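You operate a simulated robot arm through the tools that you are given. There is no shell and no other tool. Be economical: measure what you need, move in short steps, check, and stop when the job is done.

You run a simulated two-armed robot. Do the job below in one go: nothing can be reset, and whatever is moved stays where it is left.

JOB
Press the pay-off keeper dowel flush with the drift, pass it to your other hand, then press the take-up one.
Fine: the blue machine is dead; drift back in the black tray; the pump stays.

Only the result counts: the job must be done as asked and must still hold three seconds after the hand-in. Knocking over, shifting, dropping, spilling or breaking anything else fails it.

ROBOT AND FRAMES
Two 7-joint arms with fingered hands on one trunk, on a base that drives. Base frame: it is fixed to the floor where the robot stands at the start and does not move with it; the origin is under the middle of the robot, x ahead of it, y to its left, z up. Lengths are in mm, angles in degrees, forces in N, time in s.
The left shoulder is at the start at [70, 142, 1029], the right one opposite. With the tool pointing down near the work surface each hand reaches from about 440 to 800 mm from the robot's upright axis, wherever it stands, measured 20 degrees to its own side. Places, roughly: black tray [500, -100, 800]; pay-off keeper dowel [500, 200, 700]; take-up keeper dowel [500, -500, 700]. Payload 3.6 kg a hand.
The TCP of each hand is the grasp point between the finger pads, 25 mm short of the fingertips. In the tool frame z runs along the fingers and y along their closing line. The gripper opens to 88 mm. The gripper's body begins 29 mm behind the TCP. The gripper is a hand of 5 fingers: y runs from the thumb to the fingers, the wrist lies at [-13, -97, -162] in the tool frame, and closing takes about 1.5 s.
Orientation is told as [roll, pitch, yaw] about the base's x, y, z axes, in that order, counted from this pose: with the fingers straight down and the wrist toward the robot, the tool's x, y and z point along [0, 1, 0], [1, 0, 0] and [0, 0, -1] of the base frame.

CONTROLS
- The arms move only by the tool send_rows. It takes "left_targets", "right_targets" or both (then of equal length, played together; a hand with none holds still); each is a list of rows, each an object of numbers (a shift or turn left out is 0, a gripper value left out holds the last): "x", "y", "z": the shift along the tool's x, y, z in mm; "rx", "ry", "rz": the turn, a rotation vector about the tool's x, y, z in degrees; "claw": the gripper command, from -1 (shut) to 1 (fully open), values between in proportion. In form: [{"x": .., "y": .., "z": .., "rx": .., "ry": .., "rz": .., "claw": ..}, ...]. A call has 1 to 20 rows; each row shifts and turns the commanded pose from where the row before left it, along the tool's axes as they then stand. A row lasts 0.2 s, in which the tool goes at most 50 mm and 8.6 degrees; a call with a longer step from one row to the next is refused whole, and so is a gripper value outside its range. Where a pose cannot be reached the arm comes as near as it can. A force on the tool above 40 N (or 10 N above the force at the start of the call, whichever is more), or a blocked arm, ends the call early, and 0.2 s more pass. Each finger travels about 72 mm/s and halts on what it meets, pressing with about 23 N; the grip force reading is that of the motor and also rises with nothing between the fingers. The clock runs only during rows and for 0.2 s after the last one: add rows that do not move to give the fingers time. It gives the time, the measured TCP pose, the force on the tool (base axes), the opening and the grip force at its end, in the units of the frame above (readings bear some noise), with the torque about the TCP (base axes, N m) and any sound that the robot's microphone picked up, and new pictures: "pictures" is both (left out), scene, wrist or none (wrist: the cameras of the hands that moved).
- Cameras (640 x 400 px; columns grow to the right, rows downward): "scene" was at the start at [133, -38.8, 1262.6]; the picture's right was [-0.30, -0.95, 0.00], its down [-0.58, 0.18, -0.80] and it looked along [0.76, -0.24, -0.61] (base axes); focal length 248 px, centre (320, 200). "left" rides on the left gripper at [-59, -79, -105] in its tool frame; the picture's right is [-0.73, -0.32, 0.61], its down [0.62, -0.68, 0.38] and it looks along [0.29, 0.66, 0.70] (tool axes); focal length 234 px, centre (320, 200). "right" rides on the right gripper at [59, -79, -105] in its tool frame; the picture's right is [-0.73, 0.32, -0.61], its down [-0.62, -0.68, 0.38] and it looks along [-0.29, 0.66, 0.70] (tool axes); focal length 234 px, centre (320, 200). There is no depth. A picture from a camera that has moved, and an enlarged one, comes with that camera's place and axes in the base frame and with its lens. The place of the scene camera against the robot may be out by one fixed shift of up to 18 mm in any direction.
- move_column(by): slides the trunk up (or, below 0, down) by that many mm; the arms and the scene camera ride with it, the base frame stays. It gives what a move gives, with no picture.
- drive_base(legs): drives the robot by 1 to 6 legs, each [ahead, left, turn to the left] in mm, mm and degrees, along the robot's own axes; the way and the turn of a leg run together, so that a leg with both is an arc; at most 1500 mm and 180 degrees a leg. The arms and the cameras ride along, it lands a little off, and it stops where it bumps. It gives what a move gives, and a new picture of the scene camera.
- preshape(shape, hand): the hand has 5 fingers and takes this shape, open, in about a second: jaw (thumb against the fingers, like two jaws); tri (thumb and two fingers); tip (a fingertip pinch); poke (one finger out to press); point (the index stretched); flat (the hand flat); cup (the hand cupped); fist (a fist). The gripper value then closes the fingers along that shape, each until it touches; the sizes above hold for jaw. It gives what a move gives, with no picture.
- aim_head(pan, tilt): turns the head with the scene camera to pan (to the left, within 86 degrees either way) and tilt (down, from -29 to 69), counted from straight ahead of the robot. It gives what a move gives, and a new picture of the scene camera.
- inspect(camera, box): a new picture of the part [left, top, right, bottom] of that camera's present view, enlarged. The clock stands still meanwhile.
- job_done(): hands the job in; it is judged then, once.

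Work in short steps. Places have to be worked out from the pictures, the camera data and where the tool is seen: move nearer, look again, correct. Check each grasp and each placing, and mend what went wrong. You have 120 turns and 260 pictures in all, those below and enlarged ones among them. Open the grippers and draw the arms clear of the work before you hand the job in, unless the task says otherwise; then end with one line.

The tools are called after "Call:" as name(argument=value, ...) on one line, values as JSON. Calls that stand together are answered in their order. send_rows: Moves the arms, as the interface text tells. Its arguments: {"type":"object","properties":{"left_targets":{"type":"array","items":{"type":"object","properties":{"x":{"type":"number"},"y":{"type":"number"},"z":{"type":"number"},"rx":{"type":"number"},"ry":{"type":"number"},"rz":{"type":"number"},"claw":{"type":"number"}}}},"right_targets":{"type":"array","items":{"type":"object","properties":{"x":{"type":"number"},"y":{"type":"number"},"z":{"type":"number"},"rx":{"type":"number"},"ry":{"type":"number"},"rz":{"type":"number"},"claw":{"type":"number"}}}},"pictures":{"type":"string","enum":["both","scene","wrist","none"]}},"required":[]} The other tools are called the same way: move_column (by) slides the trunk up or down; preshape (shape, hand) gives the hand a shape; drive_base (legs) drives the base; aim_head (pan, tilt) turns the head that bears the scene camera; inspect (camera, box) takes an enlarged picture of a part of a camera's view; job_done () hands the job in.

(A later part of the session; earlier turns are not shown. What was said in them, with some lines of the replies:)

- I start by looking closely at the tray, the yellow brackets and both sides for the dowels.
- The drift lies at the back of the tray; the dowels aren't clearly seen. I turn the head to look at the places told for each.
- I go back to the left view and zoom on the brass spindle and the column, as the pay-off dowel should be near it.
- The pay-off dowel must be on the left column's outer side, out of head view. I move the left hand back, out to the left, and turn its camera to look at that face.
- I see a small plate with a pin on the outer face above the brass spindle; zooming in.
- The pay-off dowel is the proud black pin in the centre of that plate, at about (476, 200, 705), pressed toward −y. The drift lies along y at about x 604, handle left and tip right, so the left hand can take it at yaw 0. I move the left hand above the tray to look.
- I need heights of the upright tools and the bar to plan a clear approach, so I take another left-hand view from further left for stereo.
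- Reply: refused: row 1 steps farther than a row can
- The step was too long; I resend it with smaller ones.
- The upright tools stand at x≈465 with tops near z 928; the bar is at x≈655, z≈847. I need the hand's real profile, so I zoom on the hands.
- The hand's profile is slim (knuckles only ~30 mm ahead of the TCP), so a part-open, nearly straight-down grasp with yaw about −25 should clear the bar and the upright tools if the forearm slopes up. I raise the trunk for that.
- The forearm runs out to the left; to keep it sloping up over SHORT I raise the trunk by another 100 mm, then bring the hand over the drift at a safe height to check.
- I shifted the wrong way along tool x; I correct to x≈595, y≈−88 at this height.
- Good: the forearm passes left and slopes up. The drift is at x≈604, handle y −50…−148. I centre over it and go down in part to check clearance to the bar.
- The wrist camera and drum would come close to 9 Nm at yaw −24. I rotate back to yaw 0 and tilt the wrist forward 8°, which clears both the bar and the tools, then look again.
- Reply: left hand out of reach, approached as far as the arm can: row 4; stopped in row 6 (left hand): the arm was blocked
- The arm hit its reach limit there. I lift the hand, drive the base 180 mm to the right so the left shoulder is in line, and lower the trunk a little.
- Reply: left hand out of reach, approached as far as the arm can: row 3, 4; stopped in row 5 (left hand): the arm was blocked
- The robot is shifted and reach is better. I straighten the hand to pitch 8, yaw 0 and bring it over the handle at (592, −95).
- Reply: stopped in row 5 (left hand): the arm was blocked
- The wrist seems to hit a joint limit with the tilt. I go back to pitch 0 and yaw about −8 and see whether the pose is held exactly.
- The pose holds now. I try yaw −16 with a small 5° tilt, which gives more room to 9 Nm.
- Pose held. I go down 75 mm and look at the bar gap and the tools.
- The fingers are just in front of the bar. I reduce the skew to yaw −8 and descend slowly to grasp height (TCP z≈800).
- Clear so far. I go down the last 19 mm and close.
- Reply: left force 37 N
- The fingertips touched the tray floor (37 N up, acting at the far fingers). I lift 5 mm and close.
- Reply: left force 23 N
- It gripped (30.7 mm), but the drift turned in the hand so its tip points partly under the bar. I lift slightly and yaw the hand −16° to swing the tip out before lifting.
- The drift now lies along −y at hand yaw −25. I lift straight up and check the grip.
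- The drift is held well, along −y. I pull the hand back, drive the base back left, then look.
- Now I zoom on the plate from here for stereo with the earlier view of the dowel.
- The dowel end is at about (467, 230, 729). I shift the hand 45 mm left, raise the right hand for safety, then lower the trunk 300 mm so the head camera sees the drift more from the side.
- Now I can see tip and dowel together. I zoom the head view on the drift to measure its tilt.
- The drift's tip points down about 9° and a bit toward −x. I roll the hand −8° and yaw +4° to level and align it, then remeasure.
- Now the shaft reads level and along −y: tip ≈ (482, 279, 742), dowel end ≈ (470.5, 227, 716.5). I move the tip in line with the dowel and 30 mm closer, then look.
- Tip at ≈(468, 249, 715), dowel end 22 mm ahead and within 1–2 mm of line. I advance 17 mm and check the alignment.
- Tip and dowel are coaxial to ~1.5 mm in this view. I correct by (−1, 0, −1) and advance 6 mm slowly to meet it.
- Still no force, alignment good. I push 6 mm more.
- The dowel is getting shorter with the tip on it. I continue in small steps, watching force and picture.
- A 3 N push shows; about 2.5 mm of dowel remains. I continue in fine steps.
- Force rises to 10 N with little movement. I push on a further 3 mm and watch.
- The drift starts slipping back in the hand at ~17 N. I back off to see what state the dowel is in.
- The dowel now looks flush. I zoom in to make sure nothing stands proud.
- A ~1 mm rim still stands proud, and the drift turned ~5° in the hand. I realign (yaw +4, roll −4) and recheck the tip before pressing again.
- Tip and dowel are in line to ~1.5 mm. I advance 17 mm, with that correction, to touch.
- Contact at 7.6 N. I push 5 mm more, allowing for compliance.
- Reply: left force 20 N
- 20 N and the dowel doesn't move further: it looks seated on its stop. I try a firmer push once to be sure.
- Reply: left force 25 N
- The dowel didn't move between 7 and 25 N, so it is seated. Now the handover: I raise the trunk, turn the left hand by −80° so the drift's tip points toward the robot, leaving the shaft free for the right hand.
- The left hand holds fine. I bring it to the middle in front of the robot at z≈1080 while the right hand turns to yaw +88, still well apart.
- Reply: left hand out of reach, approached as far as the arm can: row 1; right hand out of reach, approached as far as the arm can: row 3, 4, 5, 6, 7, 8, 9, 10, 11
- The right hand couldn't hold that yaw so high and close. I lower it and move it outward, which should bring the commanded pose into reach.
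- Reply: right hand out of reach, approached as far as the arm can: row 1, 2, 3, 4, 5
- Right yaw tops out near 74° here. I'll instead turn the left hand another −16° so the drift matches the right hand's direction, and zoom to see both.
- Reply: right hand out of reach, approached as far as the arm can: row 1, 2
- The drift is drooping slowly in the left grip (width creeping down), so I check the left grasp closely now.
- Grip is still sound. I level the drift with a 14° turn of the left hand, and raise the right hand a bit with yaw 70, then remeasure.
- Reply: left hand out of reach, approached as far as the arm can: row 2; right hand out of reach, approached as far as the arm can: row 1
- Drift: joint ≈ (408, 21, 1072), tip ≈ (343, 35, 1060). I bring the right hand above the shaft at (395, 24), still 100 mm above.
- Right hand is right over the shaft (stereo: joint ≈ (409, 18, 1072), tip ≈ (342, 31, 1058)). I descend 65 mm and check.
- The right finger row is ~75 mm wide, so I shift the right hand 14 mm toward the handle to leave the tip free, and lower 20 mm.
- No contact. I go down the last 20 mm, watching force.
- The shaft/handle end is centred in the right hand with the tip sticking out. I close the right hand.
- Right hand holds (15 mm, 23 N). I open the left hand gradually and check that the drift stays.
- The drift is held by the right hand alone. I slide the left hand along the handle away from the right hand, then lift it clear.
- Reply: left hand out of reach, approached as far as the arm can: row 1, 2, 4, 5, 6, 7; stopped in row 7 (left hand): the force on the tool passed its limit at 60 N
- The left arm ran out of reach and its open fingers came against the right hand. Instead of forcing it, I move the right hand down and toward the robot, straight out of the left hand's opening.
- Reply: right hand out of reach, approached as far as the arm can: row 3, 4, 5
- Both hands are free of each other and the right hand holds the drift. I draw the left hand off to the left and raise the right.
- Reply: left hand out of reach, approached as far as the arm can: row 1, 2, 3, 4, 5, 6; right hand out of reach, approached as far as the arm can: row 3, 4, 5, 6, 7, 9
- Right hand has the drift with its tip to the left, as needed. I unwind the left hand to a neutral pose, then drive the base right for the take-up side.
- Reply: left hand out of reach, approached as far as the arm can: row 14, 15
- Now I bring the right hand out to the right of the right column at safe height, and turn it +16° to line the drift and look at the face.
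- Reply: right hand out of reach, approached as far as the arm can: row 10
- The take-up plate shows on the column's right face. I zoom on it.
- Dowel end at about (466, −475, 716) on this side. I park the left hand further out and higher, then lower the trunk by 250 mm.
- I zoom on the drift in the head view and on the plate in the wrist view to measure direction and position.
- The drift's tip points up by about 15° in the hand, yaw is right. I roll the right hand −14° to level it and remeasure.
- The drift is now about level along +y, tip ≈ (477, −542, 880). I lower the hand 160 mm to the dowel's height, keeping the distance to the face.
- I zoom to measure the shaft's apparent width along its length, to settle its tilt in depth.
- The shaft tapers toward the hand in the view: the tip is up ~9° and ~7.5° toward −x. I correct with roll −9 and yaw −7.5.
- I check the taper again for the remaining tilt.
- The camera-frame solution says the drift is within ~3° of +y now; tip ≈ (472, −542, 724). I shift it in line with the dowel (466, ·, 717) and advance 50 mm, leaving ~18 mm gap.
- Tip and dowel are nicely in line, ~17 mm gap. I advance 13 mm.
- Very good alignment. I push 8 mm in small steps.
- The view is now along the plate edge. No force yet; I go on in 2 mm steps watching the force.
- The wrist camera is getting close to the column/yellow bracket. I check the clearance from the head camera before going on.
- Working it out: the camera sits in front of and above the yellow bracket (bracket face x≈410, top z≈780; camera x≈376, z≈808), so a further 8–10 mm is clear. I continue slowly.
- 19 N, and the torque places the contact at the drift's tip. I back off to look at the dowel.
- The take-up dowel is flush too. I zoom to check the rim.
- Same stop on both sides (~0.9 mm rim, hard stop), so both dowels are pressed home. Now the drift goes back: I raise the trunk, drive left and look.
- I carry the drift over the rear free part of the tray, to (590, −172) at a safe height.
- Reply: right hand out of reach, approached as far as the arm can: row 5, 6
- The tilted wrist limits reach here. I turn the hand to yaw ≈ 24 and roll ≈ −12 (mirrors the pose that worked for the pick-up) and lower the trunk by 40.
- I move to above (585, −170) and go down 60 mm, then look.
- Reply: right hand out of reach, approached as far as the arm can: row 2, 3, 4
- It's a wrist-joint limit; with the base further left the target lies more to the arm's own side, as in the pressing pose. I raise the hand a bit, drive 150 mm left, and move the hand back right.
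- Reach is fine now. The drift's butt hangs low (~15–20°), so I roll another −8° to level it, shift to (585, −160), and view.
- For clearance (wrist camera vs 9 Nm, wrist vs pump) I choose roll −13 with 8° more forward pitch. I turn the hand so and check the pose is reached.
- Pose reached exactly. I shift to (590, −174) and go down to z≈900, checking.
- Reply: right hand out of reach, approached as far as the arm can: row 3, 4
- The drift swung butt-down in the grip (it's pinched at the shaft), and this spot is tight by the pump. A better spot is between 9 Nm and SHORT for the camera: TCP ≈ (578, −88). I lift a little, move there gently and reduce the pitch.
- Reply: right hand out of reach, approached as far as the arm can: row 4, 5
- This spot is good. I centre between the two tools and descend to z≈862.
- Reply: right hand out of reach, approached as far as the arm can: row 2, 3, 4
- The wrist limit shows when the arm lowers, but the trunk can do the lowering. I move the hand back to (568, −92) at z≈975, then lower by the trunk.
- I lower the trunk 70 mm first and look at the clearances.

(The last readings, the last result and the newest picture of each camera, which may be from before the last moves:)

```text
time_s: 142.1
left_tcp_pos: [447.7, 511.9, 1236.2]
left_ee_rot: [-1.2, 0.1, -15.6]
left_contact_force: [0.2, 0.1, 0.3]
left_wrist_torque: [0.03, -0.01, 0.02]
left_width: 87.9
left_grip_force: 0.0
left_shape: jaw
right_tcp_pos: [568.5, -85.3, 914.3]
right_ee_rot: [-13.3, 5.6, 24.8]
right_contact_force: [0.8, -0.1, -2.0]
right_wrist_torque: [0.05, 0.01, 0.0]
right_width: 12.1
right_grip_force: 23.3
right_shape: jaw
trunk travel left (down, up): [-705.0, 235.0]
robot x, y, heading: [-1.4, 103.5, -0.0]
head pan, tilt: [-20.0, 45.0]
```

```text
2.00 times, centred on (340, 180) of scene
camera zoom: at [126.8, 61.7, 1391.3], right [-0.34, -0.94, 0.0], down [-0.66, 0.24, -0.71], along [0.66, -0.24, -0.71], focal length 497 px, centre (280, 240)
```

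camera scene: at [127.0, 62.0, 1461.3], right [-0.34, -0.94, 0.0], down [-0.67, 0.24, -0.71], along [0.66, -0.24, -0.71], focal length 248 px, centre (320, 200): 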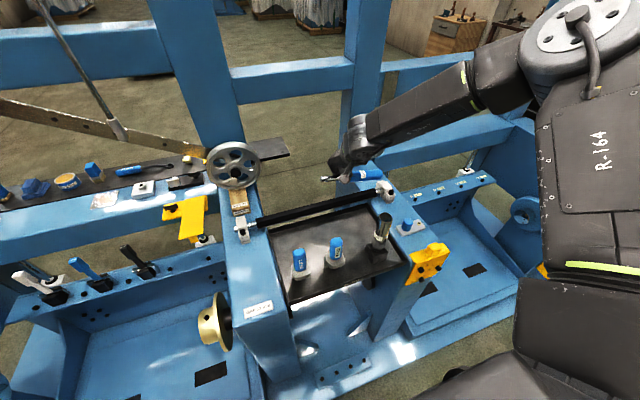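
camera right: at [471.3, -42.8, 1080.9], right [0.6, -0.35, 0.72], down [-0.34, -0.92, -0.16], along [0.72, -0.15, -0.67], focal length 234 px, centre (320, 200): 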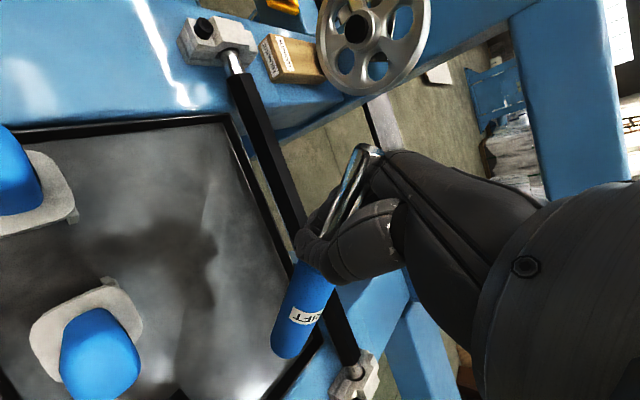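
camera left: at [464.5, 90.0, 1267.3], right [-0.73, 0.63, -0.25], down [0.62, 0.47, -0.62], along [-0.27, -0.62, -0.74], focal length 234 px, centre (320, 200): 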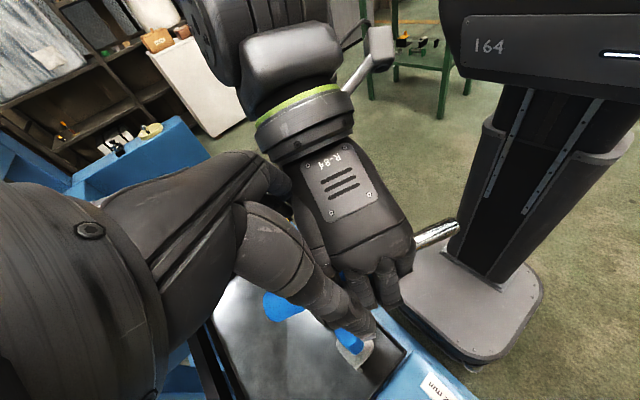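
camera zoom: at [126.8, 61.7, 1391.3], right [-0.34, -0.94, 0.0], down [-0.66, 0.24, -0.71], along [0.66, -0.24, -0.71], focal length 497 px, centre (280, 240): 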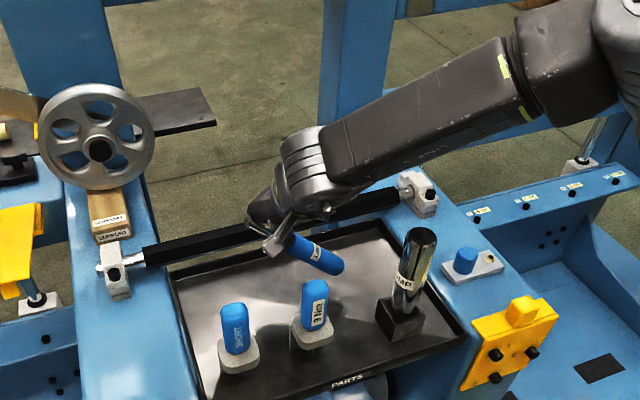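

Clear. I lower 58 mm more so the butt comes near the tray floor.

Call:
move_column(by=-58)

Call:
inspect(camera="right", box=[0, 0, 640, 400])

Call:
inspect(camera="scene", box=[240, 130, 400, 250])

```text
time_s: 143.1
left_tcp_pos: [447.6, 512.1, 1177.7]
left_ee_rot: [-1.4, 0.2, -15.6]
left_contact_force: [0.3, 0.0, -0.1]
left_wrist_torque: [0.02, 0.01, 0.01]
left_width: 87.4
left_grip_force: 0.1
left_shape: jaw
right_tcp_pos: [569.2, -84.9, 858.3]
right_ee_rot: [-13.2, 5.7, 24.8]
right_contact_force: [0.6, 0.4, -0.4]
right_wrist_torque: [-0.03, -0.05, 0.0]
right_width: 12.0
right_grip_force: 23.1
right_shape: jaw
trunk travel left (down, up): [-647.0, 293.0]
robot x, y, heading: [-1.9, 102.9, -0.1]
head pan, tilt: [-20.0, 45.0]
```

```text
1.00 times, centred on (320, 200) of right (not enlarged: the box is as wide or as high as the picture)
camera zoom: at [470.8, -42.4, 953.3], right [0.6, -0.35, 0.72], down [-0.34, -0.92, -0.16], along [0.72, -0.15, -0.67], focal length 234 px, centre (320, 200)
```

zoom: 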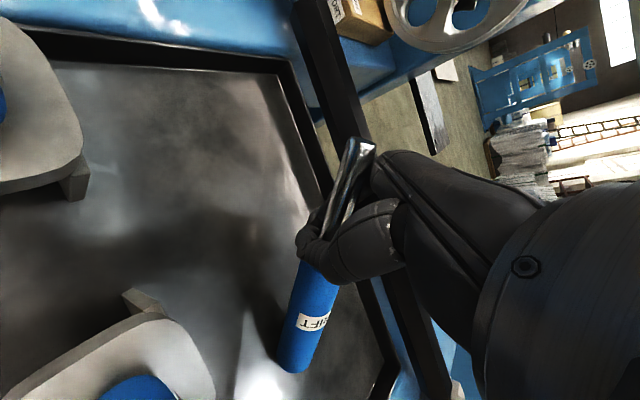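

```text
3.33 times, centred on (320, 190) of scene
camera zoom: at [126.5, 62.1, 1333.3], right [-0.34, -0.94, 0.0], down [-0.66, 0.24, -0.71], along [0.66, -0.24, -0.71], focal length 828 px, centre (320, 233)
```

zoom: 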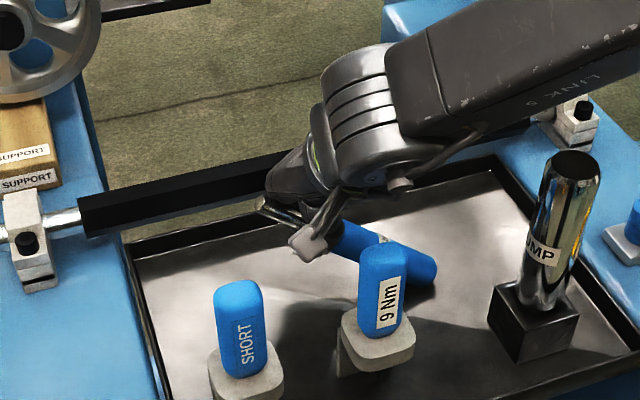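

The butt has touched the floor and the drift yields in the grip. I lower 30 mm more so it lays down further.

Call:
move_column(by=-28)

Call:
inspect(camera="right", box=[0, 0, 640, 400])

Call:
inspect(camera="scene", box=[240, 130, 400, 250])

```text
time_s: 143.8
left_tcp_pos: [447.3, 511.6, 1150.7]
left_ee_rot: [-1.3, 0.2, -15.6]
left_contact_force: [-0.2, -0.5, -0.3]
left_wrist_torque: [0.01, 0.01, 0.0]
left_width: 87.6
left_grip_force: 0.0
left_shape: jaw
right_tcp_pos: [567.6, -85.1, 827.9]
right_ee_rot: [-13.2, 5.7, 24.7]
right_contact_force: [-0.3, 0.8, -1.3]
right_wrist_torque: [-0.02, -0.01, 0.03]
right_width: 12.0
right_grip_force: 22.8
right_shape: jaw
trunk travel left (down, up): [-619.0, 321.0]
robot x, y, heading: [-0.6, 102.5, -0.2]
head pan, tilt: [-20.0, 45.0]
```

```text
1.00 times, centred on (320, 200) of right (not enlarged: the box is as wide or as high as the picture)
camera zoom: at [470.5, -42.7, 925.2], right [0.6, -0.35, 0.72], down [-0.34, -0.92, -0.16], along [0.72, -0.15, -0.67], focal length 234 px, centre (320, 200)
```

zoom: 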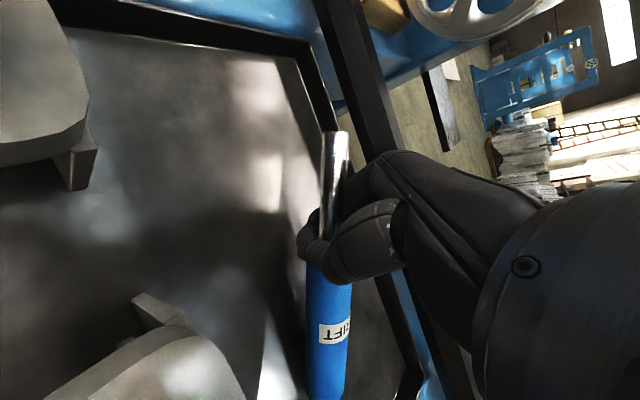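

```text
3.33 times, centred on (320, 190) of scene
camera zoom: at [126.3, 61.9, 1305.3], right [-0.34, -0.94, 0.0], down [-0.66, 0.24, -0.71], along [0.66, -0.24, -0.71], focal length 828 px, centre (320, 233)
```

zoom: 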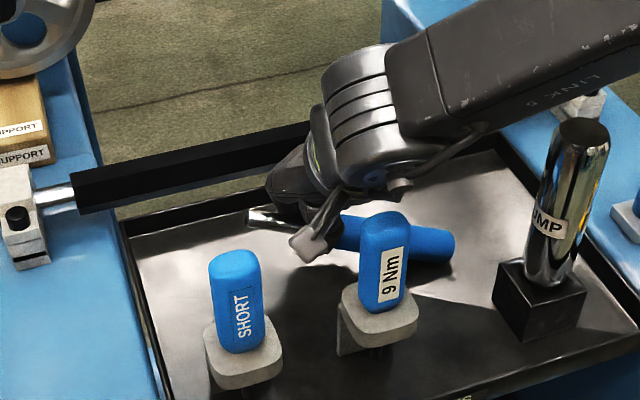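

The drift is nearly flat now. I lower another 10 mm, then open part way.

Call:
move_column(by=-10)

Call:
send_rows(right_targets=[{"claw": -0.5}, {"claw": -0.2}, {"claw": 0.0}, {"claw": 0.2}, {}, {}, {}], pictures="wrist")

Call:
inspect(camera="scene", box=[240, 130, 400, 250])

```text
time_s: 144.4
left_tcp_pos: [447.2, 512.7, 1140.6]
left_ee_rot: [-1.4, 0.1, -15.7]
left_contact_force: [0.4, -0.3, 0.0]
left_wrist_torque: [0.02, 0.01, 0.02]
left_width: 87.9
left_grip_force: 0.0
left_shape: jaw
right_tcp_pos: [569.2, -86.0, 819.0]
right_ee_rot: [-13.2, 5.7, 24.8]
right_contact_force: [-0.3, 0.1, -0.5]
right_wrist_torque: [-0.04, 0.01, -0.07]
right_width: 11.9
right_grip_force: 23.2
right_shape: jaw
trunk travel left (down, up): [-609.0, 331.0]
robot x, y, heading: [-0.4, 99.0, -0.2]
head pan, tilt: [-20.0, 45.0]
```

```text
time_s: 146.0
left_tcp_pos: [448.1, 512.4, 1140.0]
left_ee_rot: [-1.3, 0.2, -15.6]
left_contact_force: [-0.2, -0.1, -0.1]
left_wrist_torque: [-0.01, 0.03, 0.03]
left_width: 87.9
left_grip_force: 0.0
left_shape: jaw
right_tcp_pos: [568.8, -85.6, 817.9]
right_ee_rot: [-13.2, 5.7, 24.8]
right_contact_force: [0.3, 0.3, 0.4]
right_wrist_torque: [0.01, 0.01, -0.03]
right_width: 52.3
right_grip_force: 0.1
right_shape: jaw
trunk travel left (down, up): [-609.0, 331.0]
robot x, y, heading: [-0.3, 102.5, 0.0]
head pan, tilt: [-20.0, 45.0]
camera right: at [470.8, -42.7, 915.1], right [0.6, -0.35, 0.72], down [-0.34, -0.92, -0.16], along [0.72, -0.15, -0.67], focal length 234 px, centre (320, 200)
```

right: 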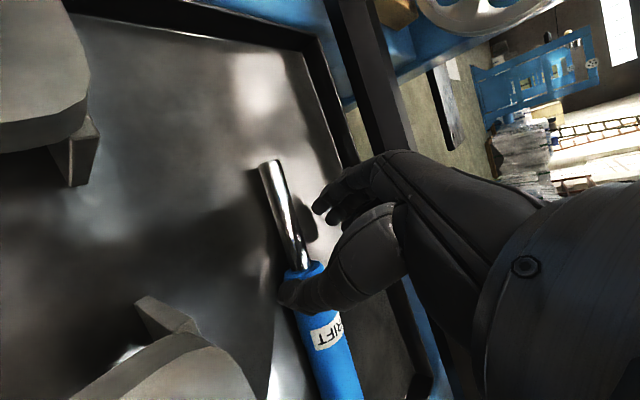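

```text
3.33 times, centred on (320, 190) of scene
camera zoom: at [126.6, 61.8, 1295.3], right [-0.34, -0.94, 0.0], down [-0.66, 0.24, -0.71], along [0.66, -0.24, -0.71], focal length 828 px, centre (320, 233)
```

zoom: 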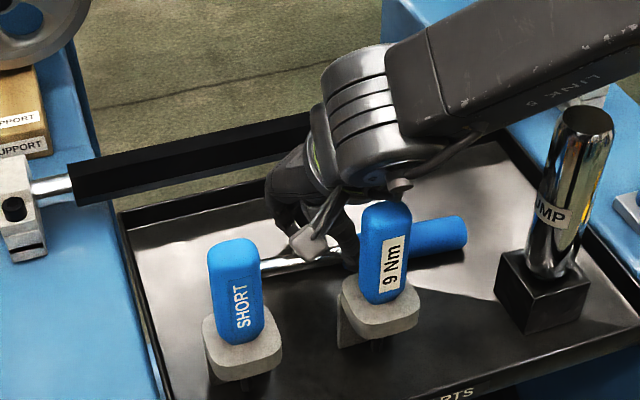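

The drift lies in the tray. I open a bit more and raise the trunk straight up, watching that it stays.

Call:
send_rows(right_targets=[{"claw": 0.55}, {}, {}], pictures="none")

Call:
move_column(by=50)

Call:
inspect(camera="right", box=[0, 0, 640, 400])

Call:
move_column(by=180)

Call:
inspect(camera="scene", box=[200, 130, 440, 310])

```text
time_s: 146.8
left_tcp_pos: [447.2, 512.1, 1140.1]
left_ee_rot: [-1.3, 0.3, -15.6]
left_contact_force: [0.4, -0.3, 0.1]
left_wrist_torque: [-0.01, 0.02, 0.0]
left_width: 87.8
left_grip_force: 0.1
left_shape: jaw
right_tcp_pos: [568.6, -85.4, 819.6]
right_ee_rot: [-13.2, 5.7, 24.8]
right_contact_force: [-0.8, -0.3, -0.8]
right_wrist_torque: [0.02, 0.0, -0.03]
right_width: 67.8
right_grip_force: 0.1
right_shape: jaw
trunk travel left (down, up): [-609.0, 331.0]
robot x, y, heading: [-0.5, 104.0, -0.0]
head pan, tilt: [-20.0, 45.0]
```

```text
time_s: 147.8
left_tcp_pos: [447.3, 512.4, 1189.4]
left_ee_rot: [-1.3, 0.2, -15.6]
left_contact_force: [0.2, 0.0, 0.3]
left_wrist_torque: [-0.01, 0.01, 0.01]
left_width: 87.7
left_grip_force: 0.0
left_shape: jaw
right_tcp_pos: [569.1, -85.0, 869.8]
right_ee_rot: [-13.2, 5.7, 24.8]
right_contact_force: [-0.5, 1.5, -0.3]
right_wrist_torque: [0.0, -0.01, 0.05]
right_width: 68.3
right_grip_force: 0.1
right_shape: jaw
trunk travel left (down, up): [-659.0, 281.0]
robot x, y, heading: [1.2, 101.2, 0.2]
head pan, tilt: [-20.0, 45.0]
```

```text
1.00 times, centred on (320, 200) of right (not enlarged: the box is as wide or as high as the picture)
camera zoom: at [470.9, -42.7, 965.1], right [0.6, -0.35, 0.72], down [-0.34, -0.92, -0.16], along [0.72, -0.15, -0.67], focal length 234 px, centre (320, 200)
```

zoom: 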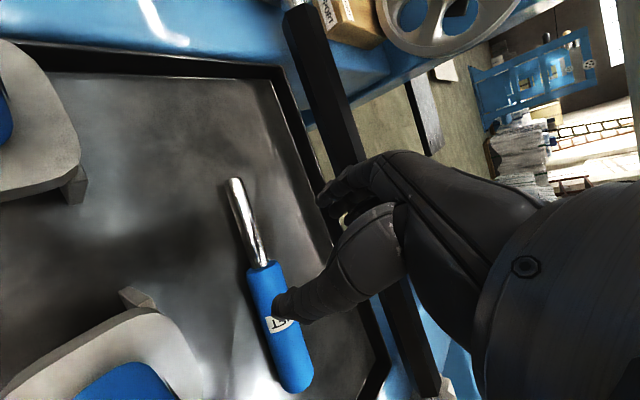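

```text
time_s: 149.8
left_tcp_pos: [447.5, 512.5, 1370.1]
left_ee_rot: [-1.4, 0.2, -15.6]
left_contact_force: [-0.6, 0.5, 0.5]
left_wrist_torque: [0.01, -0.02, 0.02]
left_width: 87.9
left_grip_force: 0.1
left_shape: jaw
right_tcp_pos: [568.5, -85.9, 1049.0]
right_ee_rot: [-13.1, 5.7, 24.8]
right_contact_force: [0.2, 0.6, -0.1]
right_wrist_torque: [0.0, 0.02, 0.01]
right_width: 67.7
right_grip_force: 0.1
right_shape: jaw
trunk travel left (down, up): [-839.0, 101.0]
robot x, y, heading: [-0.5, 100.1, -0.1]
head pan, tilt: [-20.0, 45.0]
```

```text
2.22 times, centred on (320, 220) of scene
camera zoom: at [126.8, 61.8, 1525.3], right [-0.34, -0.94, 0.0], down [-0.66, 0.24, -0.71], along [0.66, -0.24, -0.71], focal length 552 px, centre (320, 156)
```

zoom: 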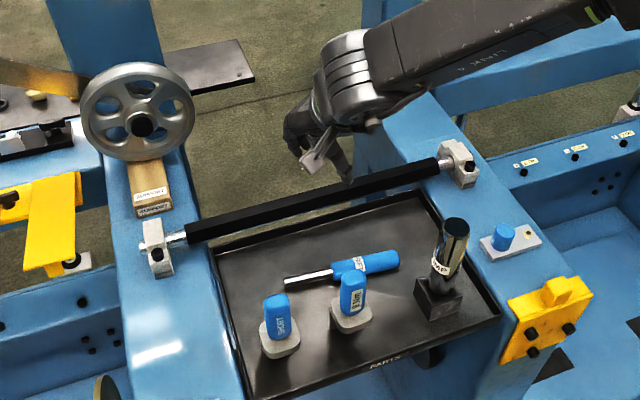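

The drift is back in the black tray, pump and other tools untouched. I draw the right hand back, open it fully and look once more.

Call:
send_rows(right_targets=[{"z": -30, "claw": 1}, {"z": -30}, {"y": -40}, {"y": -40}, {"y": -40}, {"x": -30, "y": -20}, {"x": -30}, {}, {}], pictures="scene")

```text
time_s: 151.8
left_tcp_pos: [446.9, 510.9, 1370.9]
left_ee_rot: [-1.3, 0.2, -15.7]
left_contact_force: [0.0, -0.4, 0.3]
left_wrist_torque: [-0.01, 0.03, -0.02]
left_width: 87.9
left_grip_force: 0.1
left_shape: jaw
right_tcp_pos: [466.4, -182.0, 1133.3]
right_ee_rot: [-13.2, 5.7, 24.8]
right_contact_force: [-0.8, -0.3, 0.2]
right_wrist_torque: [-0.01, 0.0, 0.02]
right_width: 87.5
right_grip_force: 0.1
right_shape: jaw
trunk travel left (down, up): [-839.0, 101.0]
robot x, y, heading: [2.0, 104.1, 0.1]
head pan, tilt: [-20.0, 45.0]
camera scene: at [126.1, 61.6, 1525.4], right [-0.34, -0.94, 0.0], down [-0.66, 0.24, -0.71], along [0.66, -0.24, -0.71], focal length 248 px, centre (320, 200)
```

scene: 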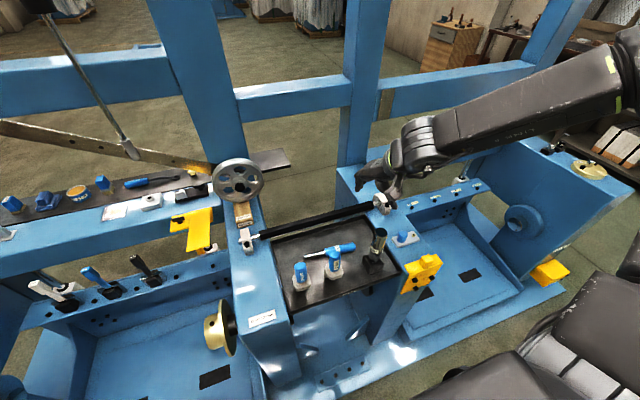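

Both dowels are pressed in, the drift lies in the tray, and the pump and other tools look unmoved. Both hands are open and clear, so I hand the job in.

Call:
job_done()

```text
The job is handed in.
```

I pressed the pay-off dowel with the left hand, passed the drift to the right hand and pressed the take-up dowel. Each dowel came to a hard stop with about a 0.9 mm rim still showing, the drift is back in the black tray, and the pump was not touched.
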